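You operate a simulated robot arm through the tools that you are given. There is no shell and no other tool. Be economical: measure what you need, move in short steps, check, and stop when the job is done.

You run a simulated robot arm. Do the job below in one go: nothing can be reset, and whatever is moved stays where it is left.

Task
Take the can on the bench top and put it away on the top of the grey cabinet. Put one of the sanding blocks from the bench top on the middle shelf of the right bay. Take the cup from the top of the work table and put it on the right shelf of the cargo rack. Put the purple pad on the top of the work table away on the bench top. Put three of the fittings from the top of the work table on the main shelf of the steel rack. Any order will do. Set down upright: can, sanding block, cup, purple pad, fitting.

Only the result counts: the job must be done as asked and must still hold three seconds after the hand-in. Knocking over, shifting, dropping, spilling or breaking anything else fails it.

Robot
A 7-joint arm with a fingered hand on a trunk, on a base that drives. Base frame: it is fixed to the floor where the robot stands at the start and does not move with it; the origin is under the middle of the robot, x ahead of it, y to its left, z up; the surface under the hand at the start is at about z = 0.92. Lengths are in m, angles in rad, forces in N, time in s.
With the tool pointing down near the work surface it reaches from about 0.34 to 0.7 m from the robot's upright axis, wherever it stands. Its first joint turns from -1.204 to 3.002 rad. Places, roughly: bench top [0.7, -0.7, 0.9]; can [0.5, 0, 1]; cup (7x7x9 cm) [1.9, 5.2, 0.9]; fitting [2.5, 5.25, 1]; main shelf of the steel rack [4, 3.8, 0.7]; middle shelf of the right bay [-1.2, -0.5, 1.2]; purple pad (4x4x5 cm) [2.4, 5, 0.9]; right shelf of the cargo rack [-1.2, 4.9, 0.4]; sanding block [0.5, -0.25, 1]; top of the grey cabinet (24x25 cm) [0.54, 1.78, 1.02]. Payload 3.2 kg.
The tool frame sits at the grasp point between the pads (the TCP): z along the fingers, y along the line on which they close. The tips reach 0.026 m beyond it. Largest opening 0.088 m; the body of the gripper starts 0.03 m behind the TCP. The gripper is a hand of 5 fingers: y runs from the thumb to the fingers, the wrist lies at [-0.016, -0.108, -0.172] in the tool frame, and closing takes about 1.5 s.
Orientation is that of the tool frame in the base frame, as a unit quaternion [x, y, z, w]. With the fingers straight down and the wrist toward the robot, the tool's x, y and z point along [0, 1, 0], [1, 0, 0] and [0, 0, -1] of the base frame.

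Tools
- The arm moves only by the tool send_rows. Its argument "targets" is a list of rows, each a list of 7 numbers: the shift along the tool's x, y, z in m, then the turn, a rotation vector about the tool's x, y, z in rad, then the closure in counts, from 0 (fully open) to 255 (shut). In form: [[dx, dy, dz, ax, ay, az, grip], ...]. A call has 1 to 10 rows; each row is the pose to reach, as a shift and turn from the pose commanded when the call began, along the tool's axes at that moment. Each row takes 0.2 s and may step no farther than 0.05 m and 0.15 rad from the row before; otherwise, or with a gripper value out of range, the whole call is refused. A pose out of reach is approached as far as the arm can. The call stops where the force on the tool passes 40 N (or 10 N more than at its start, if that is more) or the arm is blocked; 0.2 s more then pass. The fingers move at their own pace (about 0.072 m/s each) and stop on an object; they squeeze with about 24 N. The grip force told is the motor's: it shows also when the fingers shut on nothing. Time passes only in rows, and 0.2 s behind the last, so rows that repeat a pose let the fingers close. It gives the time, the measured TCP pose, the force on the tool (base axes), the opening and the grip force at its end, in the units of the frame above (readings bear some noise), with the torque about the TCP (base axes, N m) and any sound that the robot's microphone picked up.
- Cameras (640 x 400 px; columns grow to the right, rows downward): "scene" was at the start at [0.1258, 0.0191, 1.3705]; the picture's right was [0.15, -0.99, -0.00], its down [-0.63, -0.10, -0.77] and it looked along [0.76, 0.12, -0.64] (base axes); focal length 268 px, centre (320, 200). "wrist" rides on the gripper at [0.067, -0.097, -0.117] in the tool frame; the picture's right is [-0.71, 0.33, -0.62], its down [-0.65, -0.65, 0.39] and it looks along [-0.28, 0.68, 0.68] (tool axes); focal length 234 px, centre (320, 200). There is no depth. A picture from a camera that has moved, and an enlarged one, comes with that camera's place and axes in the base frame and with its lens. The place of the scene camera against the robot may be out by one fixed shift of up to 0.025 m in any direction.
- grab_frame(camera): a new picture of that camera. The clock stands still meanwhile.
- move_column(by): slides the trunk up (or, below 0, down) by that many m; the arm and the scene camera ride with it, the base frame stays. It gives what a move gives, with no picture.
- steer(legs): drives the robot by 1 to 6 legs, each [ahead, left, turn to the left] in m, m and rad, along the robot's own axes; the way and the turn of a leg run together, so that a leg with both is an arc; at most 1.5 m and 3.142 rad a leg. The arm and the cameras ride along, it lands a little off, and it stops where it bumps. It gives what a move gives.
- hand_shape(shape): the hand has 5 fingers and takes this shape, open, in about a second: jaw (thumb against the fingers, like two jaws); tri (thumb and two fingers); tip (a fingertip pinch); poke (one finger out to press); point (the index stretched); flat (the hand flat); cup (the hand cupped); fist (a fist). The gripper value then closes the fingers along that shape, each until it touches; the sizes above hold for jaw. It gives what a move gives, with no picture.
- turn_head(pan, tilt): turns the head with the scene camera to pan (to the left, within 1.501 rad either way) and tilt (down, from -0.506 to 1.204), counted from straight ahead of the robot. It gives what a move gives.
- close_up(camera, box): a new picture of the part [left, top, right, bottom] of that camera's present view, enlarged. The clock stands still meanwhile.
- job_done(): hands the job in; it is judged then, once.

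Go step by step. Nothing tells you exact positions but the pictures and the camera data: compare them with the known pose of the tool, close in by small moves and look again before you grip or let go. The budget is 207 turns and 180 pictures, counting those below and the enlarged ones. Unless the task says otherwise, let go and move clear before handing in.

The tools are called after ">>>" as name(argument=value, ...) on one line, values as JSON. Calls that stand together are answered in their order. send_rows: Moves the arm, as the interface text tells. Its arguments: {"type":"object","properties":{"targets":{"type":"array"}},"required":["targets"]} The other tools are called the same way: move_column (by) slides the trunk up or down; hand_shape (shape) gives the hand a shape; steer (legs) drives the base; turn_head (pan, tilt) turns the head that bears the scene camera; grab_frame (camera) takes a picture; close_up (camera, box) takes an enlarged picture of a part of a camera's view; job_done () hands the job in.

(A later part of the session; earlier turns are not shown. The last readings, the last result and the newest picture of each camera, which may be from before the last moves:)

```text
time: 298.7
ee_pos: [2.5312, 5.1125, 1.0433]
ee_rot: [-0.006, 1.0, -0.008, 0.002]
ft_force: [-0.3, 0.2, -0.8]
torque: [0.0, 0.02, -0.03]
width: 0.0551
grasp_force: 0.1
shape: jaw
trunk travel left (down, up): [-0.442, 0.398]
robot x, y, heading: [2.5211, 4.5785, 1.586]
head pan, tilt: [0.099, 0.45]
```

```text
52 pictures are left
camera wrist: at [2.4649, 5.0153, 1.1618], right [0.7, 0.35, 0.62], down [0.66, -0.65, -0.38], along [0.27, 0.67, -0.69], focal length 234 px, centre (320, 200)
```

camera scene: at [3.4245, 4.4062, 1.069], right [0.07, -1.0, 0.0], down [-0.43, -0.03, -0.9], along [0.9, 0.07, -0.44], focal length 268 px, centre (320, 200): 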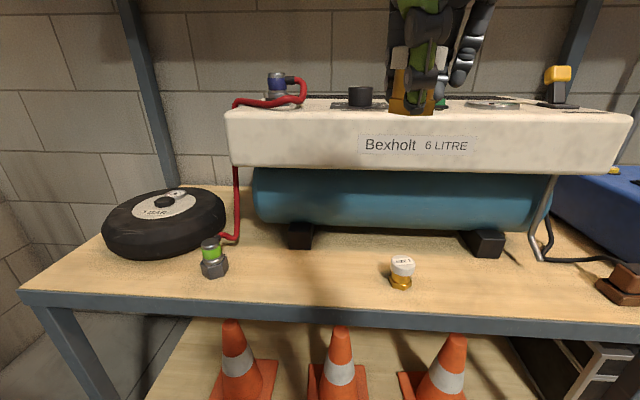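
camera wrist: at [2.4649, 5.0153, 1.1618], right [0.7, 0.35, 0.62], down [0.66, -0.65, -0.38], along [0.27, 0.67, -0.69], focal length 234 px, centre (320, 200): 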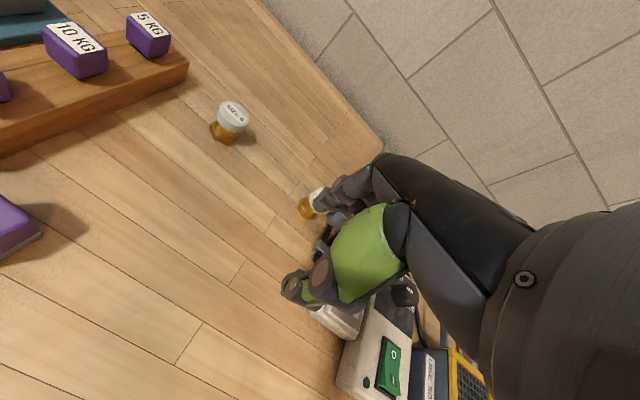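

SIZE 5 sits close to a cable, while SIZE 6 at (2.384, 5.283) is more open. I shift the base left to it.

>>> steer(legs=[[0, 0.14, 0], [0.045, 0, 0]])

>>> grab_frame(camera="wrist")

```text
time: 300.6
ee_pos: [2.3919, 5.1553, 1.0419]
ee_rot: [-0.007, 1.0, -0.008, 0.002]
ft_force: [-0.1, -0.3, 0.5]
torque: [-0.04, 0.03, 0.0]
width: 0.0549
grasp_force: 0.0
shape: jaw
trunk travel left (down, up): [-0.442, 0.398]
robot x, y, heading: [2.3805, 4.6226, 1.582]
head pan, tilt: [0.099, 0.45]
```

```text
51 pictures are left
camera wrist: at [2.3248, 5.0584, 1.1616], right [0.7, 0.35, 0.62], down [0.66, -0.65, -0.38], along [0.27, 0.67, -0.69], focal length 234 px, centre (320, 200)
```

wrist: 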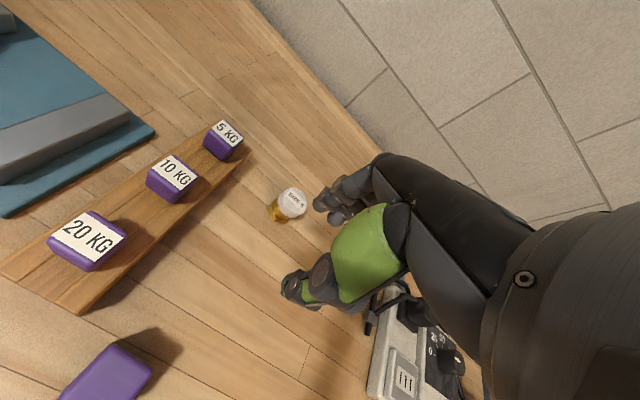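

>>> send_rows(targets=[[0, 0.042, 0, 0, 0, 0, 60], [0, 0.084, 0, 0, 0, 0, 60], [0, 0.123, 0, 0, 0, 0, 60], [0, 0.123, 0, 0, 0, 0, 60]])

>>> move_column(by=-0.107)

>>> grab_frame(camera="wrist")

```text
time: 301.6
ee_pos: [2.4003, 5.2076, 0.9967]
ee_rot: [-0.006, 1.0, -0.007, 0.001]
ft_force: [1.0, -0.4, 0.3]
torque: [0.0, 0.02, 0.02]
width: 0.0669
grasp_force: 0.0
shape: jaw
out of reach, approached as far as the arm can: row 1, 2, 3, 4
trunk travel left (down, up): [-0.442, 0.398]
robot x, y, heading: [2.3818, 4.6221, 1.581]
head pan, tilt: [0.099, 0.45]
```

```text
time: 302.6
ee_pos: [2.4007, 5.2005, 0.9279]
ee_rot: [-0.006, 1.0, 0.017, -0.004]
ft_force: [0.1, -5.0, 21.7]
torque: [0.99, 0.27, 0.05]
width: 0.0684
grasp_force: 0.0
shape: jaw
trunk travel left (down, up): [-0.353, 0.487]
robot x, y, heading: [2.3809, 4.62, 1.578]
head pan, tilt: [0.099, 0.45]
stopped: the force on the tool passed its limit at 47 N (the readings are from after the stop); the commanded pose is now the measured one
```

```text
50 pictures are left
camera wrist: at [2.3364, 5.0982, 1.0427], right [0.71, 0.32, 0.63], down [0.65, -0.63, -0.42], along [0.27, 0.71, -0.66], focal length 234 px, centre (320, 200)
```

wrist: 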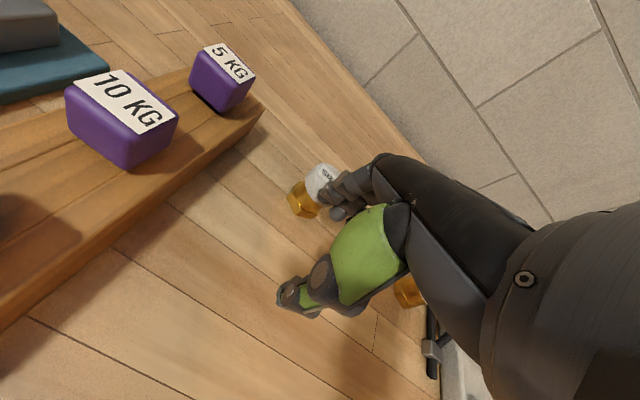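

The arm ran out of reach and the far fingers rest on the cap; the fitting still stands. I lift straight up and use a higher trunk with a lower arm to gain reach.

>>> move_column(by=0.237)

>>> send_rows(targets=[[0.004, 0.04, 0, -0.034, 0, 0, 60], [0.008, 0.075, 0, -0.034, 0, 0, 60], [0.008, 0.075, 0.04, -0.034, 0, 0, 60], [0.008, 0.075, 0.08, -0.034, 0, 0, 60], [0.008, 0.075, 0.12, -0.034, 0, 0, 60], [0.008, 0.075, 0.12, -0.034, 0, 0, 60]])

>>> grab_frame(camera="wrist")

```text
time: 305.1
ee_pos: [2.4011, 5.2054, 1.1568]
ee_rot: [-0.006, 1.0, 0.009, -0.003]
ft_force: [-0.6, 0.5, 0.3]
torque: [-0.01, 0.0, 0.01]
width: 0.0672
grasp_force: 0.1
shape: jaw
trunk travel left (down, up): [-0.59, 0.25]
robot x, y, heading: [2.3838, 4.6212, 1.583]
head pan, tilt: [0.099, 0.45]
```

```text
time: 306.5
ee_pos: [2.3912, 5.287, 1.0406]
ee_rot: [-0.005, 1.0, 0.023, -0.001]
ft_force: [-0.3, -0.5, 0.7]
torque: [0.02, -0.03, 0.01]
width: 0.0671
grasp_force: 0.1
shape: jaw
out of reach, approached as far as the arm can: row 1, 2, 3, 4, 5, 6
trunk travel left (down, up): [-0.59, 0.25]
robot x, y, heading: [2.3793, 4.619, 1.583]
head pan, tilt: [0.099, 0.45]
```

```text
49 pictures are left
camera wrist: at [2.3248, 5.1835, 1.1528], right [0.71, 0.31, 0.64], down [0.65, -0.63, -0.42], along [0.27, 0.71, -0.65], focal length 234 px, centre (320, 200)
```

wrist: 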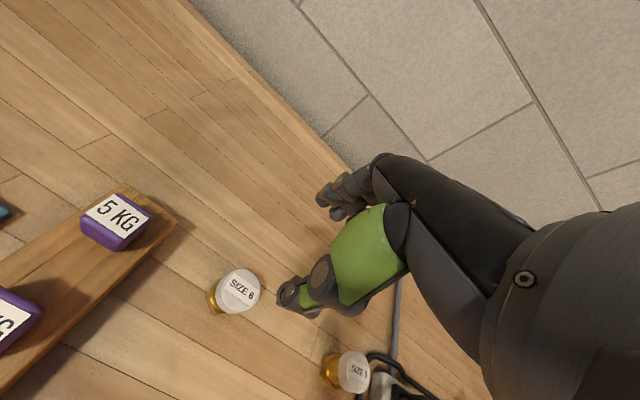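

SIZE 6 is undisturbed at (2.391, 5.272). I level the tool, centre it, and verify before lowering.

>>> send_rows(targets=[[0, -0.008, 0, 0.06, 0, 0, 60], [0, -0.012, 0, 0.06, 0, 0, 60], [0, -0.012, 0, 0.06, 0, 0, 60]])

```text
time: 307.3
ee_pos: [2.3904, 5.2768, 1.0391]
ee_rot: [-0.005, 1.0, -0.006, -0.001]
ft_force: [-0.4, 0.7, -0.4]
torque: [-0.01, -0.03, -0.03]
width: 0.067
grasp_force: 0.0
shape: jaw
out of reach, approached as far as the arm can: row 1
trunk travel left (down, up): [-0.59, 0.25]
robot x, y, heading: [2.3796, 4.619, 1.579]
head pan, tilt: [0.099, 0.45]
```

>>> move_column(by=-0.1)

>>> grab_frame(camera="wrist")

```text
time: 308.6
ee_pos: [2.3916, 5.2769, 0.9389]
ee_rot: [-0.005, 1.0, -0.005, -0.002]
ft_force: [-0.3, 0.1, -0.5]
torque: [-0.02, -0.01, -0.01]
width: 0.0674
grasp_force: 0.1
shape: jaw
trunk travel left (down, up): [-0.49, 0.35]
robot x, y, heading: [2.3834, 4.6219, 1.578]
head pan, tilt: [0.099, 0.45]
```

```text
48 pictures are left
camera wrist: at [2.3249, 5.179, 1.058], right [0.71, 0.34, 0.62], down [0.65, -0.65, -0.39], along [0.27, 0.68, -0.69], focal length 234 px, centre (320, 200)
```

wrist: 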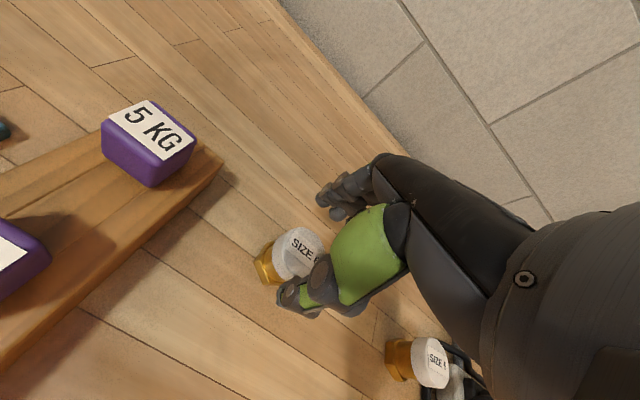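

Same picture as with the earlier good grasps. I lower and close, then lift with the trunk.

>>> move_column(by=-0.049)

>>> send_rows(targets=[[0, 0, 0, 0, 0, 0, 150], [0, 0, 0, 0, 0, 0, 255], [0, 0, 0, 0, 0, 0, 255], [0, 0, 0, 0, 0, 0, 255], [0, 0, 0, 0, 0, 0, 255], [0, 0, 0, 0, 0, 0, 255]])

>>> move_column(by=0.17)

>>> grab_frame(camera="wrist")

```text
time: 309.5
ee_pos: [2.3894, 5.2764, 0.8899]
ee_rot: [-0.005, 1.0, -0.005, -0.001]
ft_force: [0.9, 0.3, 0.2]
torque: [-0.02, 0.02, -0.01]
width: 0.0674
grasp_force: 0.0
shape: jaw
trunk travel left (down, up): [-0.441, 0.399]
robot x, y, heading: [2.382, 4.6209, 1.582]
head pan, tilt: [0.099, 0.45]
```

```text
time: 310.9
ee_pos: [2.3904, 5.2753, 0.8904]
ee_rot: [-0.005, 1.0, -0.005, -0.002]
ft_force: [-0.2, -0.2, 0.2]
torque: [0.01, 0.01, 0.0]
width: 0.0349
grasp_force: 23.7
shape: jaw
trunk travel left (down, up): [-0.441, 0.399]
robot x, y, heading: [2.382, 4.6206, 1.585]
head pan, tilt: [0.099, 0.45]
```

```text
time: 312.9
ee_pos: [2.3906, 5.2764, 1.0592]
ee_rot: [-0.005, 1.0, -0.006, -0.001]
ft_force: [0.1, 1.4, -1.2]
torque: [0.02, -0.02, -0.01]
width: 0.0345
grasp_force: 24.4
shape: jaw
trunk travel left (down, up): [-0.611, 0.229]
robot x, y, heading: [2.3824, 4.6221, 1.584]
head pan, tilt: [0.099, 0.45]
```

```text
47 pictures are left
camera wrist: at [2.3249, 5.1795, 1.1786], right [0.71, 0.35, 0.62], down [0.65, -0.65, -0.38], along [0.27, 0.68, -0.69], focal length 234 px, centre (320, 200)
```

wrist: 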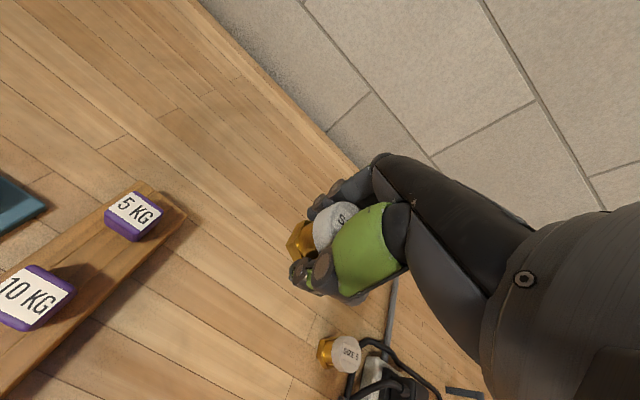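

The third fitting is held. I retract the arm and drive to the rack for a slot at y of about 4.195.

>>> send_rows(targets=[[0, -0.045, -0.02, 0, 0, 0, 255], [0, -0.09, -0.04, 0, 0, 0, 255], [0, -0.135, -0.06, 0, 0, 0, 255], [0, -0.18, -0.08, 0, 0, 0, 255], [0, -0.225, -0.1, 0, 0, 0, 255], [0, -0.225, -0.1, 0, 0, 0, 255]])

>>> steer(legs=[[-0.42, 0, 0], [0, 0, -1.584], [0.88, 0, 0]])

>>> grab_frame(camera="scene")

```text
time: 314.2
ee_pos: [2.3632, 5.1178, 1.2345]
ee_rot: [-0.005, 1.0, -0.007, -0.001]
ft_force: [-0.7, -0.1, -0.8]
torque: [0.03, 0.03, -0.01]
width: 0.0345
grasp_force: 24.0
shape: jaw
out of reach, approached as far as the arm can: row 1, 2, 3, 4, 5, 6
trunk travel left (down, up): [-0.611, 0.229]
robot x, y, heading: [2.3838, 4.6208, 1.584]
head pan, tilt: [0.099, 0.45]
```

```text
time: 324.9
ee_pos: [3.7531, 4.2537, 1.2348]
ee_rot: [0.691, 0.723, -0.003, -0.005]
ft_force: [0.5, 0.5, -0.8]
torque: [0.01, 0.01, -0.01]
width: 0.0343
grasp_force: 24.1
shape: jaw
trunk travel left (down, up): [-0.611, 0.229]
robot x, y, heading: [3.2577, 4.2181, 0.049]
head pan, tilt: [0.099, 0.45]
```

```text
46 pictures are left
camera scene: at [3.3894, 4.239, 1.3285], right [0.15, -0.99, 0.0], down [-0.43, -0.06, -0.9], along [0.89, 0.13, -0.44], focal length 268 px, centre (320, 200)
```

scene: 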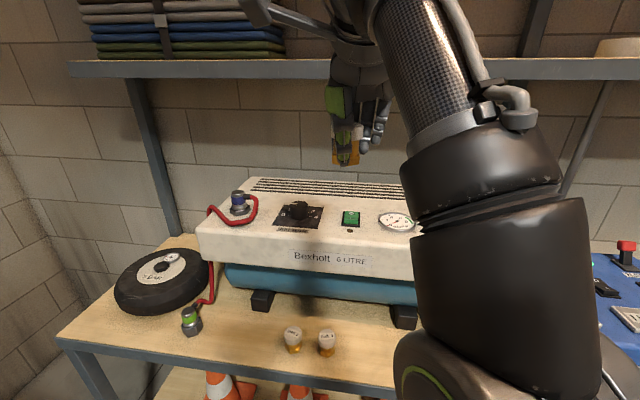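

The arm pose is a bit off its command. I back off slightly, square the heading and bring the hand back down.

>>> steer(legs=[[-0.04, -0.07, -0.049]])

>>> send_rows(targets=[[0, -0.02, 0.03, 0, 0, 0, 255], [0, -0.04, 0.06, 0, 0, 0, 255], [0, -0.04, 0.1, 0, 0, 0, 255], [0, -0.04, 0.1, 0, 0, 0, 255]])

```text
time: 325.9
ee_pos: [3.7147, 4.155, 1.2356]
ee_rot: [0.709, 0.705, -0.003, -0.006]
ft_force: [0.5, 0.4, -1.5]
torque: [0.04, 0.0, 0.01]
width: 0.0342
grasp_force: 24.4
shape: jaw
trunk travel left (down, up): [-0.611, 0.229]
robot x, y, heading: [3.2188, 4.1432, -0.006]
head pan, tilt: [0.099, 0.45]
```

```text
time: 326.9
ee_pos: [3.7375, 4.185, 1.2023]
ee_rot: [0.709, 0.705, -0.002, -0.006]
ft_force: [0.2, -0.2, 0.0]
torque: [0.02, 0.0, 0.01]
width: 0.0344
grasp_force: 23.8
shape: jaw
out of reach, approached as far as the arm can: row 1, 2, 3, 4
trunk travel left (down, up): [-0.611, 0.229]
robot x, y, heading: [3.2174, 4.1421, -0.003]
head pan, tilt: [0.099, 0.45]
```

>>> send_rows(targets=[[0, 0.03, -0.03, 0, 0, 0, 255], [0, 0.05, -0.07, 0, 0, 0, 255], [0, 0.06, -0.11, 0, 0, 0, 255], [0, 0.06, -0.14, 0, 0, 0, 255], [0, 0.06, -0.14, 0, 0, 0, 255]])

```text
time: 328.1
ee_pos: [3.7309, 4.1697, 1.2189]
ee_rot: [0.709, 0.706, -0.003, -0.006]
ft_force: [0.1, 0.4, -1.4]
torque: [-0.01, 0.01, 0.02]
width: 0.0344
grasp_force: 24.5
shape: jaw
out of reach, approached as far as the arm can: row 1, 2, 3, 4, 5
trunk travel left (down, up): [-0.611, 0.229]
robot x, y, heading: [3.2146, 4.1452, -0.002]
head pan, tilt: [0.099, 0.45]
```

The arm seems stuck in an awkward branch. I back the base away and re-extend to the last good arm pose to recover.

>>> steer(legs=[[-0.35, 0, 0]])

>>> send_rows(targets=[[0, 0.04, 0.02, 0, 0, 0, 255], [0, 0.08, 0.04, 0, 0, 0, 255], [0, 0.12, 0.06, 0, 0, 0, 255], [0, 0.16, 0.08, 0, 0, 0, 255], [0, 0.2, 0.1, 0, 0, 0, 255], [0, 0.2, 0.14, 0, 0, 0, 255], [0, 0.2, 0.14, 0, 0, 0, 255], [0, 0.2, 0.14, 0, 0, 0, 255]])

>>> grab_frame(camera="scene")

```text
time: 330.4
ee_pos: [3.3844, 4.1711, 1.2192]
ee_rot: [0.708, 0.706, -0.003, -0.006]
ft_force: [-0.7, -0.3, -0.7]
torque: [-0.01, 0.0, 0.01]
width: 0.0343
grasp_force: 23.6
shape: jaw
trunk travel left (down, up): [-0.611, 0.229]
robot x, y, heading: [2.8746, 4.145, 0.001]
head pan, tilt: [0.099, 0.45]
```

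```text
time: 332.2
ee_pos: [3.5262, 4.151, 1.0514]
ee_rot: [0.708, 0.706, -0.004, -0.005]
ft_force: [-1.5, 0.0, -1.0]
torque: [0.02, -0.03, 0.0]
width: 0.034
grasp_force: 24.1
shape: jaw
out of reach, approached as far as the arm can: row 1, 2, 3, 4, 5, 6, 7, 8
trunk travel left (down, up): [-0.611, 0.229]
robot x, y, heading: [2.8693, 4.1419, 0.003]
head pan, tilt: [0.099, 0.45]
```

```text
45 pictures are left
camera scene: at [3.0051, 4.1611, 1.3286], right [0.1, -1.0, 0.0], down [-0.43, -0.04, -0.9], along [0.9, 0.09, -0.43], focal length 268 px, centre (320, 200)
```

scene: 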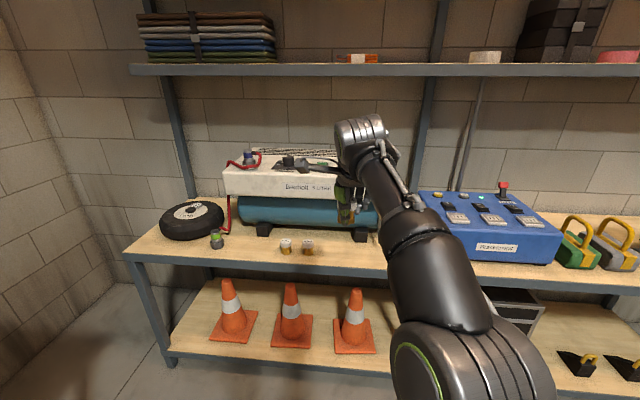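

>>> send_rows(targets=[[0, 0, -0.03, 0, 0, 0, 255], [0, 0, -0.06, 0, 0, 0, 255], [0, 0, -0.09, 0, 0, 0, 255], [0, 0, -0.12, 0, 0, 0, 255], [0, -0.025, -0.12, 0, 0, 0, 255], [0, -0.05, -0.12, 0, 0, 0, 255], [0, -0.075, -0.12, 0, 0, 0, 255], [0, -0.075, -0.12, 0, 0, 0, 255]])

```text
time: 334.0
ee_pos: [3.443, 4.152, 1.1709]
ee_rot: [0.708, 0.706, -0.003, -0.006]
ft_force: [0.5, 0.1, -1.3]
torque: [0.0, 0.01, 0.0]
width: 0.034
grasp_force: 24.0
shape: jaw
out of reach, approached as far as the arm can: row 1, 2, 3, 4, 5, 6, 7, 8
trunk travel left (down, up): [-0.611, 0.229]
robot x, y, heading: [2.8708, 4.1432, -0.003]
head pan, tilt: [0.099, 0.45]
```

>>> send_rows(targets=[[0, -0.03, 0, 0, 0, 0, 255], [0, -0.06, 0, 0, 0, 0, 255], [0, -0.09, -0.01, 0, 0, 0, 255], [0, -0.12, -0.02, 0, 0, 0, 255], [0, -0.12, -0.02, 0, 0, 0, 255]])

```text
time: 335.2
ee_pos: [3.3542, 4.1713, 1.2401]
ee_rot: [0.708, 0.706, -0.005, -0.006]
ft_force: [0.3, 0.0, -2.4]
torque: [0.05, 0.01, 0.01]
width: 0.0341
grasp_force: 24.1
shape: jaw
out of reach, approached as far as the arm can: row 1, 2, 3, 4, 5
trunk travel left (down, up): [-0.611, 0.229]
robot x, y, heading: [2.875, 4.1463, 0.002]
head pan, tilt: [0.099, 0.45]
```

I can work with this arm pose: the trunk does the vertical and the base does the slide-in. I drive to just in front of the shelf and lower.

>>> steer(legs=[[0.35, 0.03, 0]])

>>> move_column(by=-0.46)

>>> grab_frame(camera="scene")

```text
time: 337.5
ee_pos: [3.7031, 4.2016, 1.2394]
ee_rot: [0.708, 0.706, -0.005, -0.007]
ft_force: [0.1, -0.3, -1.4]
torque: [0.01, 0.01, -0.06]
width: 0.0341
grasp_force: 24.3
shape: jaw
trunk travel left (down, up): [-0.611, 0.229]
robot x, y, heading: [3.2232, 4.1741, -0.004]
head pan, tilt: [0.099, 0.45]
```

```text
refused: -0.46 is not a number from -0.4 to 0.4
```

```text
44 pictures are left
camera scene: at [3.354, 4.1898, 1.3284], right [0.1, -1.0, 0.0], down [-0.43, -0.04, -0.9], along [0.9, 0.09, -0.44], focal length 268 px, centre (320, 200)
```

scene: 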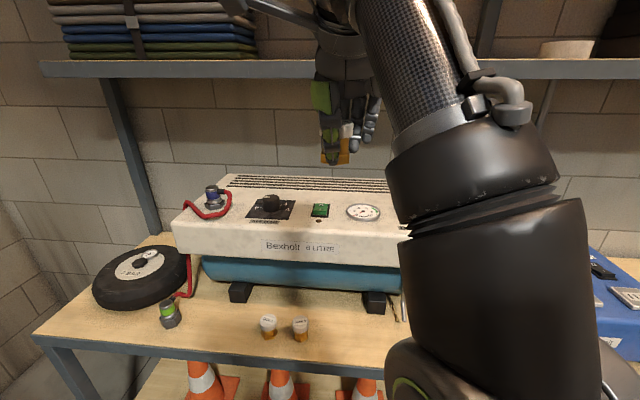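

>>> move_column(by=-0.39)

>>> move_column(by=-0.08)

>>> grab_frame(camera="scene")

```text
time: 341.2
ee_pos: [3.702, 4.2008, 0.8491]
ee_rot: [0.709, 0.706, -0.003, -0.005]
ft_force: [0.8, 0.0, -1.7]
torque: [-0.03, -0.01, -0.03]
width: 0.0339
grasp_force: 24.1
shape: jaw
trunk travel left (down, up): [-0.221, 0.619]
robot x, y, heading: [3.2217, 4.1728, -0.003]
head pan, tilt: [0.099, 0.45]
```

```text
time: 342.4
ee_pos: [3.7009, 4.2009, 0.7696]
ee_rot: [0.708, 0.706, -0.004, -0.006]
ft_force: [-0.5, 0.6, -1.7]
torque: [-0.02, -0.02, 0.01]
width: 0.0339
grasp_force: 23.8
shape: jaw
trunk travel left (down, up): [-0.141, 0.699]
robot x, y, heading: [3.2185, 4.1775, -0.003]
head pan, tilt: [0.099, 0.45]
```

```text
43 pictures are left
camera scene: at [3.3534, 4.1897, 0.8585], right [0.1, -1.0, 0.0], down [-0.43, -0.04, -0.9], along [0.9, 0.09, -0.44], focal length 268 px, centre (320, 200)
```

scene: 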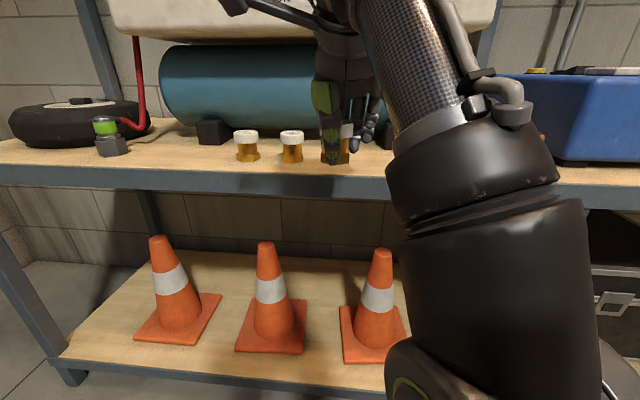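

Everything is lined up. I slide in with the base.

>>> steer(legs=[[0.125, 0, 0]])

>>> move_column(by=-0.034)

>>> close_up(camera="scene", box=[200, 80, 440, 230])

```text
time: 343.6
ee_pos: [3.8273, 4.2014, 0.7703]
ee_rot: [0.709, 0.705, -0.005, -0.006]
ft_force: [-0.1, 0.4, -0.8]
torque: [-0.02, 0.0, 0.01]
width: 0.0341
grasp_force: 23.9
shape: jaw
trunk travel left (down, up): [-0.141, 0.699]
robot x, y, heading: [3.3465, 4.1739, 0.003]
head pan, tilt: [0.099, 0.45]
```

```text
time: 344.4
ee_pos: [3.8275, 4.1995, 0.7362]
ee_rot: [0.709, 0.705, -0.004, -0.005]
ft_force: [0.3, -0.6, -2.0]
torque: [0.01, 0.02, -0.03]
width: 0.0338
grasp_force: 24.3
shape: jaw
trunk travel left (down, up): [-0.107, 0.733]
robot x, y, heading: [3.3426, 4.1737, -0.005]
head pan, tilt: [0.099, 0.45]
```

```text
2.67 times, centred on (320, 155) of scene
camera zoom: at [3.4783, 4.1893, 0.8244], right [0.1, -1.0, 0.0], down [-0.43, -0.04, -0.9], along [0.9, 0.09, -0.44], focal length 716 px, centre (320, 320)
```

zoom: 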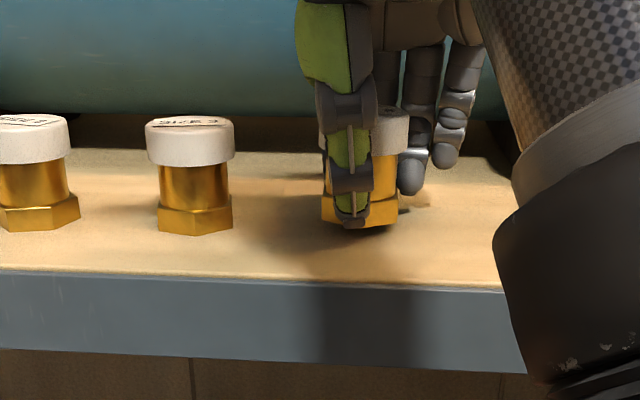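

>>> move_column(by=-0.008)

>>> send_rows(targets=[[0, 0, 0, 0, 0, 0, 200], [0, 0, 0, 0, 0, 0, 130], [0, 0, 0, 0, 0, 0, 95], [0, 0, 0, 0, 0, 0, 95], [0, 0, 0, 0, 0, 0, 95]])

```text
time: 345.0
ee_pos: [3.8264, 4.1996, 0.7294]
ee_rot: [0.708, 0.706, -0.003, -0.005]
ft_force: [1.3, 1.3, 4.0]
torque: [-0.06, 0.02, -0.03]
width: 0.0338
grasp_force: 24.2
shape: jaw
trunk travel left (down, up): [-0.099, 0.741]
robot x, y, heading: [3.3445, 4.1757, -0.003]
head pan, tilt: [0.099, 0.45]
```

```text
time: 346.2
ee_pos: [3.8274, 4.2005, 0.7278]
ee_rot: [0.709, 0.705, -0.005, -0.007]
ft_force: [0.5, -0.4, 0.2]
torque: [-0.01, -0.01, 0.02]
width: 0.0547
grasp_force: 0.0
shape: jaw
trunk travel left (down, up): [-0.099, 0.741]
robot x, y, heading: [3.3416, 4.1706, -0.011]
head pan, tilt: [0.099, 0.45]
```

Released. I rise with the trunk, back out and check.

>>> move_column(by=0.07)

>>> steer(legs=[[-0.25, 0, 0]])

>>> close_up(camera="scene", box=[160, 60, 480, 260])

```text
time: 347.3
ee_pos: [3.827, 4.1996, 0.7987]
ee_rot: [0.709, 0.705, -0.005, -0.005]
ft_force: [0.1, 0.7, 0.0]
torque: [0.0, -0.02, 0.04]
width: 0.0548
grasp_force: 0.0
shape: jaw
trunk travel left (down, up): [-0.169, 0.671]
robot x, y, heading: [3.3462, 4.1736, -0.002]
head pan, tilt: [0.099, 0.45]
```

```text
time: 349.1
ee_pos: [3.5784, 4.1989, 0.7977]
ee_rot: [0.71, 0.704, -0.004, -0.005]
ft_force: [-0.8, 0.0, -0.2]
torque: [-0.01, -0.01, 0.01]
width: 0.0549
grasp_force: 0.0
shape: jaw
trunk travel left (down, up): [-0.169, 0.671]
robot x, y, heading: [3.0945, 4.1746, -0.004]
head pan, tilt: [0.099, 0.45]
```

```text
2.00 times, centred on (320, 160) of scene
camera zoom: at [3.2284, 4.1897, 0.8865], right [0.09, -1.0, 0.0], down [-0.43, -0.04, -0.9], along [0.9, 0.08, -0.44], focal length 537 px, centre (320, 280)
```

zoom: 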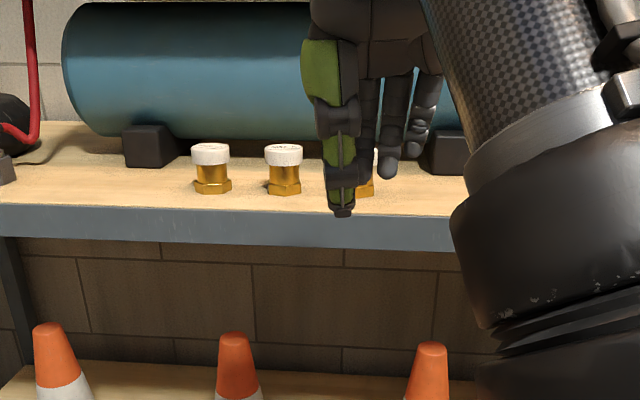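

All three fittings are on the main shelf. I raise the trunk and try to bring the arm back into its normal posture.

>>> move_column(by=0.35)

>>> send_rows(targets=[[-0.03, 0, 0, 0, 0, 0, 60], [-0.06, 0, 0, 0, 0, 0, 60], [-0.09, 0, 0, 0, 0, 0, 60], [-0.12, 0, 0, 0, 0, 0, 60], [-0.12, 0, 0.04, 0, 0, 0, 60], [-0.12, 0, 0.08, 0, 0, 0, 60], [-0.12, 0, 0.08, 0, 0, 0, 60]])

```text
time: 352.5
ee_pos: [3.5763, 4.2006, 1.148]
ee_rot: [0.71, 0.704, -0.005, -0.005]
ft_force: [-0.1, 0.4, -0.1]
torque: [-0.01, -0.01, -0.02]
width: 0.0549
grasp_force: 0.0
shape: jaw
trunk travel left (down, up): [-0.519, 0.321]
robot x, y, heading: [3.0936, 4.175, -0.004]
head pan, tilt: [0.099, 0.45]
```

```text
time: 354.1
ee_pos: [3.6354, 4.092, 1.1291]
ee_rot: [0.71, 0.704, -0.004, -0.005]
ft_force: [-0.4, -0.3, 0.5]
torque: [0.02, -0.01, -0.01]
width: 0.0672
grasp_force: 0.1
shape: jaw
out of reach, approached as far as the arm can: row 1, 2, 3, 4, 5, 6, 7
trunk travel left (down, up): [-0.519, 0.321]
robot x, y, heading: [3.0993, 4.1741, -0.005]
head pan, tilt: [0.099, 0.45]
```

>>> send_rows(targets=[[0.02, 0, -0.045, 0, 0, 0, 60], [0.04, 0, -0.09, 0, 0, 0, 60], [0.06, 0, -0.13, 0, 0, 0, 60], [0.06, 0, -0.17, 0, 0, 0, 60], [0.06, -0.04, -0.2, 0, 0, 0, 60], [0.06, -0.08, -0.2, 0, 0, 0, 60], [0.06, -0.12, -0.2, 0, 0, 0, 60], [0.06, -0.12, -0.2, 0, 0, 0, 60]])

>>> grab_frame(camera="scene")

```text
time: 355.9
ee_pos: [3.4898, 4.1285, 1.2196]
ee_rot: [0.71, 0.704, -0.004, -0.006]
ft_force: [0.4, 0.1, 0.4]
torque: [0.01, 0.0, -0.03]
width: 0.0673
grasp_force: 0.0
shape: jaw
out of reach, approached as far as the arm can: row 1, 2, 3, 4, 5, 6, 7, 8
trunk travel left (down, up): [-0.519, 0.321]
robot x, y, heading: [3.0952, 4.1756, -0.004]
head pan, tilt: [0.099, 0.45]
```

```text
40 pictures are left
camera scene: at [3.2266, 4.1895, 1.2367], right [0.09, -1.0, 0.0], down [-0.43, -0.04, -0.9], along [0.9, 0.08, -0.43], focal length 268 px, centre (320, 200)
```

scene: 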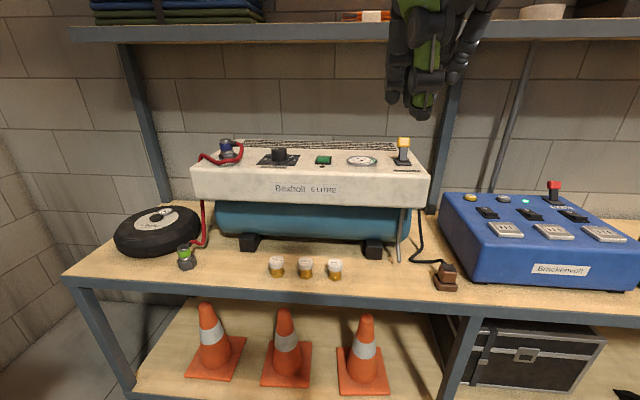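

>>> send_rows(targets=[[0, 0, 0.04, 0, 0, 0, 60], [0, 0, 0.08, 0, 0, 0, 60], [0, 0, 0.12, 0, 0, 0, 60], [0, 0, 0.12, 0, 0, 0, 60]])

```text
time: 356.9
ee_pos: [3.4887, 4.1255, 1.098]
ee_rot: [0.71, 0.704, -0.003, -0.005]
ft_force: [0.1, -0.6, -0.4]
torque: [-0.01, -0.01, 0.04]
width: 0.0673
grasp_force: 0.1
shape: jaw
trunk travel left (down, up): [-0.519, 0.321]
robot x, y, heading: [3.0945, 4.1761, -0.007]
head pan, tilt: [0.099, 0.45]
```

The arm is back in its normal posture and all three fittings are standing. Next is the purple pad at about (2.349, 5.028).

>>> steer(legs=[[-0.785, 0, 0], [0, 0, 1.578], [0.32, 0, 0]])

>>> grab_frame(camera="wrist")

```text
time: 366.8
ee_pos: [2.3567, 4.9085, 1.0966]
ee_rot: [0.005, 1.0, -0.008, -0.001]
ft_force: [-0.1, -0.7, 0.0]
torque: [-0.03, 0.0, -0.02]
width: 0.0673
grasp_force: 0.1
shape: jaw
trunk travel left (down, up): [-0.519, 0.321]
robot x, y, heading: [2.308, 4.515, 1.567]
head pan, tilt: [0.099, 0.45]
```

```text
39 pictures are left
camera wrist: at [2.2896, 4.8126, 1.2168], right [0.71, 0.33, 0.62], down [0.64, -0.67, -0.38], along [0.28, 0.67, -0.69], focal length 234 px, centre (320, 200)
```

wrist: 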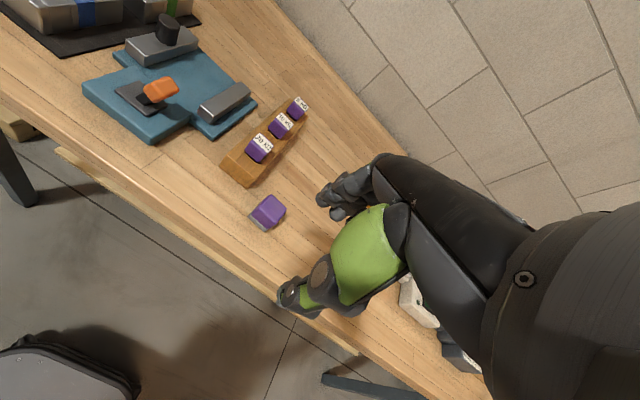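

The pad is confirmed at (2.345, 5.023). I align over it with a slight right offset to clear the weight block, and lower.

>>> send_rows(targets=[[0, 0.04, 0, 0, 0, 0, 60], [0, 0.08, 0, 0, 0, 0, 60], [0, 0.118, 0, 0, 0, 0, 60], [0, 0.118, 0, 0, 0, 0, 60]])

>>> move_column(by=-0.14)

>>> grab_frame(camera="wrist")

```text
time: 367.8
ee_pos: [2.3592, 5.0238, 1.0937]
ee_rot: [0.005, 1.0, -0.006, -0.001]
ft_force: [0.1, -0.2, -0.3]
torque: [0.03, 0.0, 0.01]
width: 0.0672
grasp_force: 0.0
shape: jaw
trunk travel left (down, up): [-0.519, 0.321]
robot x, y, heading: [2.3062, 4.5142, 1.566]
head pan, tilt: [0.099, 0.45]
```

```text
time: 369.5
ee_pos: [2.358, 5.0255, 0.952]
ee_rot: [0.005, 1.0, -0.007, -0.002]
ft_force: [-0.6, -0.1, 0.1]
torque: [-0.02, 0.0, 0.0]
width: 0.0672
grasp_force: 0.1
shape: jaw
trunk travel left (down, up): [-0.379, 0.461]
robot x, y, heading: [2.3074, 4.5173, 1.566]
head pan, tilt: [0.099, 0.45]
```

```text
38 pictures are left
camera wrist: at [2.2909, 4.929, 1.0728], right [0.71, 0.33, 0.62], down [0.64, -0.67, -0.38], along [0.28, 0.67, -0.69], focal length 234 px, centre (320, 200)
```

wrist: 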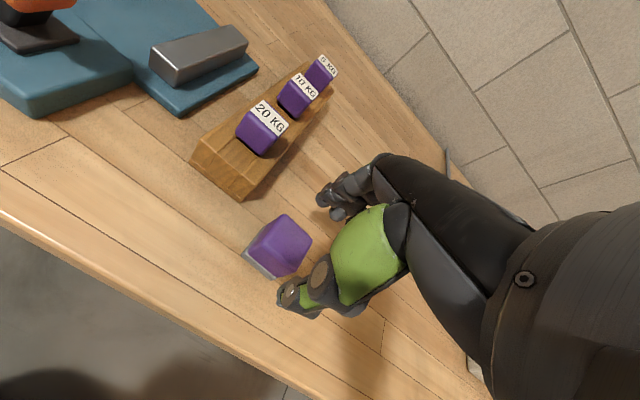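

It is clear of the block. I lower and grip, then lift with the trunk.

>>> move_column(by=-0.06)

>>> send_rows(targets=[[0, 0, 0, 0, 0, 0, 150], [0, 0, 0, 0, 0, 0, 255], [0, 0, 0, 0, 0, 0, 255], [0, 0, 0, 0, 0, 0, 255], [0, 0, 0, 0, 0, 0, 255], [0, 0, 0, 0, 0, 0, 255]])

>>> move_column(by=0.22)

>>> grab_frame(camera="wrist")

```text
time: 370.5
ee_pos: [2.3588, 5.0238, 0.8935]
ee_rot: [0.004, 1.0, -0.007, -0.001]
ft_force: [0.3, -0.3, -0.1]
torque: [0.0, 0.0, 0.0]
width: 0.0675
grasp_force: 0.1
shape: jaw
trunk travel left (down, up): [-0.319, 0.521]
robot x, y, heading: [2.3096, 4.5131, 1.564]
head pan, tilt: [0.099, 0.45]
```

```text
time: 371.9
ee_pos: [2.3585, 5.0245, 0.8927]
ee_rot: [0.006, 1.0, -0.007, -0.001]
ft_force: [0.7, -0.4, 0.5]
torque: [-0.01, -0.02, -0.02]
width: 0.0357
grasp_force: 23.9
shape: jaw
trunk travel left (down, up): [-0.319, 0.521]
robot x, y, heading: [2.3091, 4.5128, 1.564]
head pan, tilt: [0.099, 0.45]
```

```text
time: 374.2
ee_pos: [2.3592, 5.025, 1.1133]
ee_rot: [0.005, 1.0, -0.007, -0.001]
ft_force: [0.2, -0.1, -0.6]
torque: [0.02, -0.01, 0.03]
width: 0.0355
grasp_force: 23.3
shape: jaw
trunk travel left (down, up): [-0.539, 0.301]
robot x, y, heading: [2.3108, 4.5148, 1.564]
head pan, tilt: [0.099, 0.45]
```

```text
37 pictures are left
camera wrist: at [2.291, 4.9293, 1.2326], right [0.71, 0.33, 0.62], down [0.64, -0.67, -0.38], along [0.28, 0.67, -0.69], focal length 234 px, centre (320, 200)
```

wrist: 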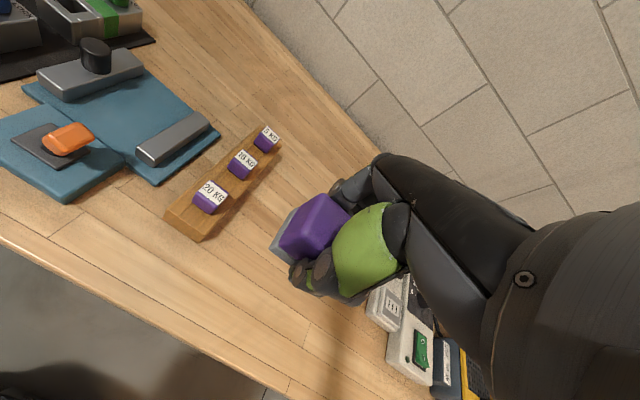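

The pad is held. I retract the arm, leave the table, and reverse out through the door facing +x.

>>> send_rows(targets=[[0, -0.03, -0.03, 0, 0, 0, 255], [0, -0.06, -0.06, 0, 0, 0, 255], [0, -0.09, -0.09, 0, 0, 0, 255], [0, -0.12, -0.1, 0, 0, 0, 255], [0, -0.12, -0.1, 0, 0, 0, 255]])

>>> steer(legs=[[-0.23, 0, 0], [0, 0, -1.564]])

```text
time: 375.4
ee_pos: [2.3595, 4.907, 1.2182]
ee_rot: [0.004, 1.0, -0.007, -0.001]
ft_force: [-0.6, 0.0, -0.6]
torque: [-0.01, -0.04, -0.01]
width: 0.0353
grasp_force: 24.3
shape: jaw
trunk travel left (down, up): [-0.539, 0.301]
robot x, y, heading: [2.3083, 4.5149, 1.563]
head pan, tilt: [0.099, 0.45]
```

```text
time: 380.9
ee_pos: [2.6991, 4.2305, 1.2195]
ee_rot: [0.711, 0.703, -0.004, -0.007]
ft_force: [-0.1, 0.2, -0.7]
torque: [-0.01, -0.02, 0.01]
width: 0.0355
grasp_force: 24.3
shape: jaw
trunk travel left (down, up): [-0.539, 0.301]
robot x, y, heading: [2.3112, 4.2831, -0.007]
head pan, tilt: [0.099, 0.45]
```

>>> steer(legs=[[-1.3, 0, 0]])

>>> steer(legs=[[-1.2, 0, 0]])

```text
time: 387.6
ee_pos: [1.3647, 4.2369, 1.2181]
ee_rot: [0.705, 0.709, -0.003, -0.005]
ft_force: [0.2, -0.1, 0.1]
torque: [0.02, 0.0, 0.01]
width: 0.0352
grasp_force: 23.7
shape: jaw
trunk travel left (down, up): [-0.539, 0.301]
robot x, y, heading: [0.9745, 4.2804, 0.008]
head pan, tilt: [0.099, 0.45]
```

```text
time: 393.7
ee_pos: [0.2, 4.2291, 1.2053]
ee_rot: [0.712, 0.702, -0.013, -0.014]
ft_force: [-0.5, 0.0, -0.3]
torque: [0.02, -0.01, 0.0]
width: 0.0351
grasp_force: 23.9
shape: jaw
trunk travel left (down, up): [-0.539, 0.301]
robot x, y, heading: [-0.2153, 4.2873, -0.019]
head pan, tilt: [0.099, 0.45]
```

>>> steer(legs=[[0, 0, 0.019], [0, -1.3, 0]])

>>> steer(legs=[[0, -1.4, 0]])

```text
time: 400.6
ee_pos: [0.2029, 2.9212, 1.2039]
ee_rot: [0.71, 0.704, -0.012, -0.014]
ft_force: [-0.3, -0.7, -0.3]
torque: [0.03, -0.02, 0.0]
width: 0.035
grasp_force: 24.7
shape: jaw
trunk travel left (down, up): [-0.539, 0.301]
robot x, y, heading: [-0.2195, 2.9746, -0.006]
head pan, tilt: [0.099, 0.45]
```

```text
time: 407.7
ee_pos: [0.2049, 1.5085, 1.205]
ee_rot: [0.705, 0.709, -0.012, -0.014]
ft_force: [-1.0, -0.6, -0.9]
torque: [-0.01, 0.01, 0.0]
width: 0.0353
grasp_force: 23.7
shape: jaw
trunk travel left (down, up): [-0.539, 0.301]
robot x, y, heading: [-0.2164, 1.557, 0.004]
head pan, tilt: [0.099, 0.45]
```

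>>> steer(legs=[[0, -1.46, 0]])

>>> turn_head(pan=0.1, tilt=0.65)

>>> grab_frame(camera="scene")

```text
time: 415.0
ee_pos: [0.2189, 0.0253, 1.2048]
ee_rot: [0.704, 0.71, -0.012, -0.014]
ft_force: [-1.3, -0.5, -0.5]
torque: [0.03, -0.01, 0.0]
width: 0.0351
grasp_force: 24.0
shape: jaw
trunk travel left (down, up): [-0.539, 0.301]
robot x, y, heading: [-0.2, 0.0723, 0.01]
head pan, tilt: [0.099, 0.45]
```

```text
time: 415.8
ee_pos: [0.2189, 0.0257, 1.2049]
ee_rot: [0.704, 0.71, -0.012, -0.014]
ft_force: [0.4, -0.3, -1.0]
torque: [-0.01, -0.01, 0.0]
width: 0.0349
grasp_force: 24.0
shape: jaw
trunk travel left (down, up): [-0.539, 0.301]
robot x, y, heading: [-0.2002, 0.0749, 0.016]
head pan, tilt: [0.099, 0.649]
```

```text
36 pictures are left
camera scene: at [-0.0737, 0.0873, 1.2387], right [0.11, -0.99, 0.0], down [-0.6, -0.07, -0.8], along [0.79, 0.09, -0.6], focal length 268 px, centre (320, 200)
```

scene: 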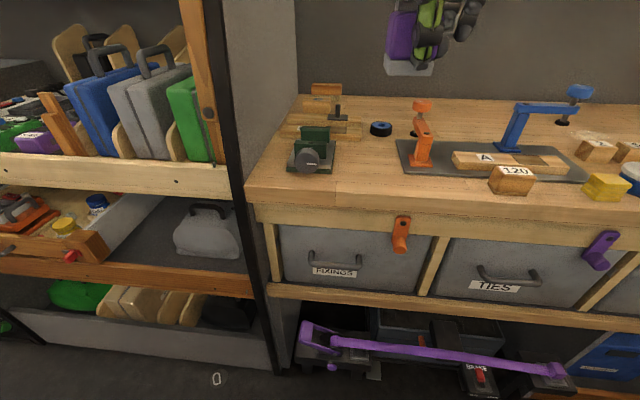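

The can's former spot is free. I drive up, level the pad and lower it over (0.465, 0.03).

>>> steer(legs=[[0.21, 0, -0.013]])

>>> send_rows(targets=[[0, 0.02, 0, -0.037, 0, 0, 255], [0, 0.035, 0, -0.037, 0, 0, 255], [0, 0.035, 0, -0.037, 0, 0, 255]])

>>> move_column(by=-0.2)

>>> grab_frame(camera="wrist")

```text
time: 417.4
ee_pos: [0.4213, 0.0205, 1.2047]
ee_rot: [0.708, 0.706, -0.012, -0.014]
ft_force: [0.6, 0.4, -1.1]
torque: [0.0, 0.0, 0.02]
width: 0.0353
grasp_force: 23.5
shape: jaw
trunk travel left (down, up): [-0.539, 0.301]
robot x, y, heading: [0.0022, 0.0733, -0.003]
head pan, tilt: [0.099, 0.649]
```

```text
time: 418.2
ee_pos: [0.4558, 0.0225, 1.2039]
ee_rot: [0.709, 0.705, 0.002, 0.0]
ft_force: [-0.6, 0.3, -0.5]
torque: [0.03, -0.02, -0.01]
width: 0.0354
grasp_force: 24.0
shape: jaw
trunk travel left (down, up): [-0.539, 0.301]
robot x, y, heading: [0.0018, 0.0725, -0.007]
head pan, tilt: [0.099, 0.649]
```

```text
time: 420.3
ee_pos: [0.4543, 0.0205, 1.0037]
ee_rot: [0.709, 0.706, 0.0, -0.001]
ft_force: [-0.4, 0.3, -1.0]
torque: [-0.01, 0.01, 0.03]
width: 0.0346
grasp_force: 23.7
shape: jaw
trunk travel left (down, up): [-0.339, 0.501]
robot x, y, heading: [-0.0025, 0.0726, -0.002]
head pan, tilt: [0.099, 0.649]
```

```text
35 pictures are left
camera wrist: at [0.3574, 0.0876, 1.1214], right [0.33, -0.71, 0.62], down [-0.66, -0.65, -0.39], along [0.68, -0.28, -0.68], focal length 234 px, centre (320, 200)
```

wrist: 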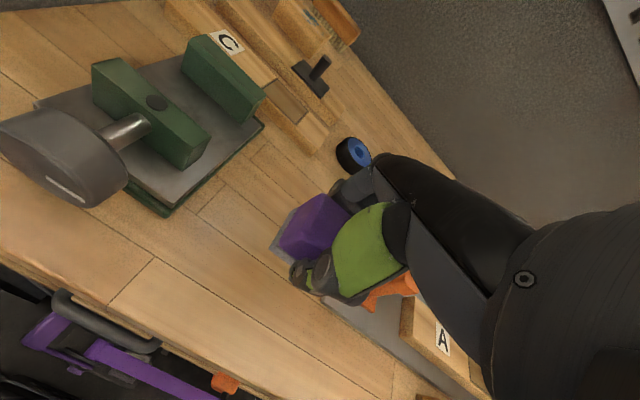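

>>> move_column(by=-0.043)

>>> move_column(by=-0.007)

```text
time: 421.2
ee_pos: [0.4546, 0.0205, 0.9604]
ee_rot: [0.709, 0.705, 0.0, -0.001]
ft_force: [-0.8, -0.4, -0.6]
torque: [-0.01, 0.02, -0.03]
width: 0.0349
grasp_force: 24.2
shape: jaw
trunk travel left (down, up): [-0.296, 0.544]
robot x, y, heading: [-0.0019, 0.0681, -0.002]
head pan, tilt: [0.099, 0.649]
```

```text
time: 421.8
ee_pos: [0.4557, 0.0213, 0.9539]
ee_rot: [0.709, 0.705, 0.0, 0.0]
ft_force: [0.0, 0.2, 1.5]
torque: [0.06, 0.03, -0.01]
width: 0.0351
grasp_force: 24.1
shape: jaw
trunk travel left (down, up): [-0.289, 0.551]
robot x, y, heading: [0.0009, 0.0705, -0.002]
head pan, tilt: [0.099, 0.649]
```

Contact is starting at z 0.954. I release and rise.

>>> send_rows(targets=[[0, 0, 0, 0, 0, 0, 200], [0, 0, 0, 0, 0, 0, 120], [0, 0, 0, 0, 0, 0, 60], [0, 0, 0, 0, 0, 0, 60], [0, 0, 0, 0, 0, 0, 60]])

>>> move_column(by=0.15)

>>> grab_frame(camera="wrist")

```text
time: 422.9
ee_pos: [0.4555, 0.0207, 0.9529]
ee_rot: [0.709, 0.705, 0.0, -0.001]
ft_force: [-0.7, -0.4, 1.0]
torque: [-0.01, -0.02, 0.02]
width: 0.0667
grasp_force: 0.1
shape: jaw
trunk travel left (down, up): [-0.289, 0.551]
robot x, y, heading: [0.0008, 0.0699, -0.005]
head pan, tilt: [0.099, 0.649]
```

```text
time: 424.7
ee_pos: [0.455, 0.0213, 1.1041]
ee_rot: [0.709, 0.705, 0.001, 0.0]
ft_force: [0.2, 0.5, 0.3]
torque: [0.0, 0.02, 0.0]
width: 0.0669
grasp_force: 0.0
shape: jaw
trunk travel left (down, up): [-0.439, 0.401]
robot x, y, heading: [0.001, 0.0708, -0.002]
head pan, tilt: [0.099, 0.649]
```

```text
34 pictures are left
camera wrist: at [0.3575, 0.0875, 1.2213], right [0.33, -0.71, 0.62], down [-0.66, -0.64, -0.39], along [0.68, -0.28, -0.68], focal length 234 px, centre (320, 200)
```

wrist: 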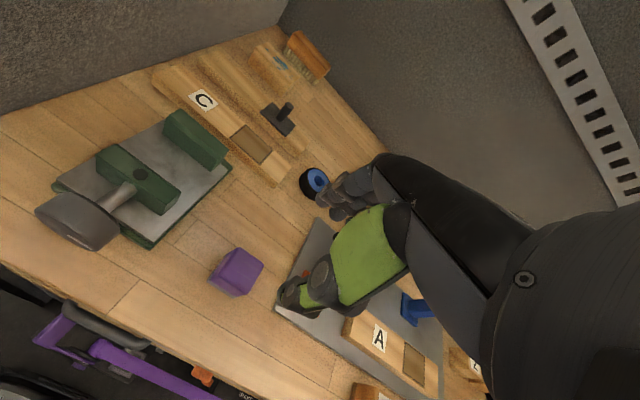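

The pad stands on the bench. The cup remains. I drive back up the aisle to the door.

>>> steer(legs=[[-0.22, 0, 0], [0, 1.4, 0], [0, 1.4, 0], [0, 1.4, 0]])

>>> turn_head(pan=1.45, tilt=0.45)

>>> grab_frame(camera="scene")

```text
time: 446.2
ee_pos: [0.0679, 4.2652, 1.1035]
ee_rot: [0.685, 0.728, 0.0, 0.0]
ft_force: [-0.3, -0.6, -0.3]
torque: [0.0, 0.0, 0.02]
width: 0.067
grasp_force: 0.0
shape: jaw
trunk travel left (down, up): [-0.439, 0.401]
robot x, y, heading: [-0.389, 4.2868, 0.064]
head pan, tilt: [0.099, 0.649]
```

```text
time: 447.7
ee_pos: [0.0688, 4.2653, 1.1031]
ee_rot: [0.684, 0.729, 0.001, -0.001]
ft_force: [-0.6, 0.1, 0.1]
torque: [0.0, -0.01, 0.03]
width: 0.067
grasp_force: 0.0
shape: jaw
trunk travel left (down, up): [-0.439, 0.401]
robot x, y, heading: [-0.3875, 4.2869, 0.066]
head pan, tilt: [1.45, 0.45]
```

```text
33 pictures are left
camera scene: at [-0.3418, 4.3863, 1.1565], right [1.0, -0.06, 0.0], down [-0.02, -0.43, -0.9], along [0.05, 0.9, -0.44], focal length 268 px, centre (320, 200)
```

scene: 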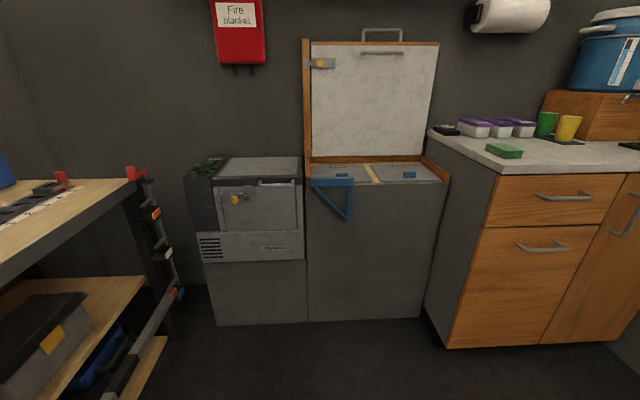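

>>> steer(legs=[[0, 0, -0.066], [1.3, 0, 0]])

>>> steer(legs=[[0.95, 0, 0], [0, 0, 1.571]])

>>> turn_head(pan=0.1, tilt=0.5)

>>> grab_frame(camera="wrist")

>>> grab_frame(camera="scene")

```text
time: 454.8
ee_pos: [1.3851, 4.2354, 1.1009]
ee_rot: [0.708, 0.707, 0.001, 0.0]
ft_force: [-0.1, -0.8, -0.5]
torque: [0.0, 0.02, -0.02]
width: 0.0672
grasp_force: 0.0
shape: jaw
trunk travel left (down, up): [-0.439, 0.401]
robot x, y, heading: [0.9316, 4.2842, 0.005]
head pan, tilt: [1.45, 0.45]
```

```text
time: 463.7
ee_pos: [1.936, 4.7643, 1.0878]
ee_rot: [-0.013, 1.0, -0.011, 0.001]
ft_force: [0.0, -0.7, 0.5]
torque: [0.0, 0.01, 0.0]
width: 0.0676
grasp_force: 0.2
shape: jaw
trunk travel left (down, up): [-0.439, 0.401]
robot x, y, heading: [1.9038, 4.2861, 1.602]
head pan, tilt: [1.45, 0.45]
```

```text
time: 465.2
ee_pos: [1.9373, 4.7651, 1.0861]
ee_rot: [-0.014, 1.0, -0.011, -0.001]
ft_force: [-0.3, 0.2, -0.2]
torque: [0.02, 0.02, -0.01]
width: 0.0671
grasp_force: 0.0
shape: jaw
trunk travel left (down, up): [-0.439, 0.401]
robot x, y, heading: [1.9006, 4.2878, 1.604]
head pan, tilt: [0.099, 0.499]
```

```text
32 pictures are left
camera wrist: at [1.8725, 4.6677, 1.2069], right [0.7, 0.37, 0.62], down [0.67, -0.64, -0.37], along [0.26, 0.67, -0.69], focal length 234 px, centre (320, 200)
```

wrist: 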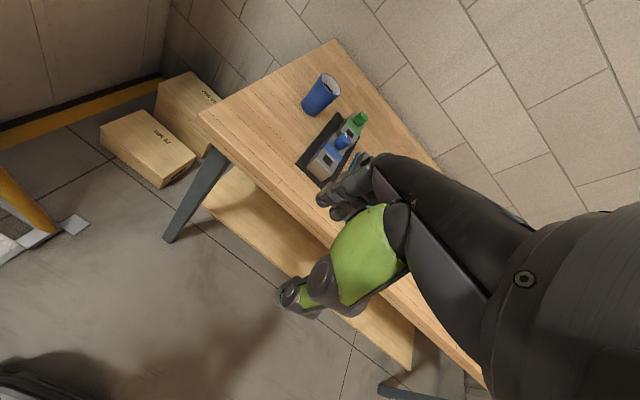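

```text
31 pictures are left
camera scene: at [1.8802, 4.4327, 1.152], right [0.99, 0.13, 0.0], down [0.06, -0.47, -0.88], along [-0.11, 0.87, -0.48], focal length 268 px, centre (320, 200)
```

scene: 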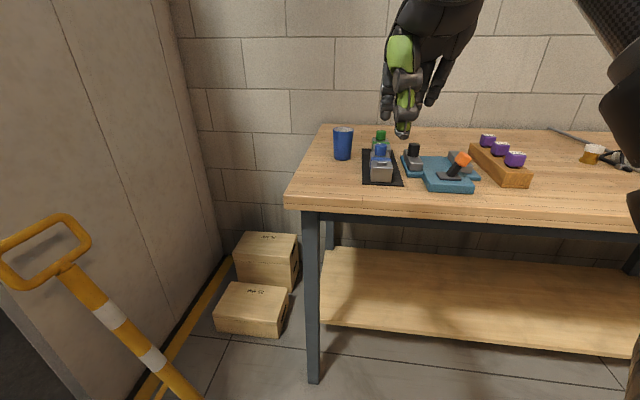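

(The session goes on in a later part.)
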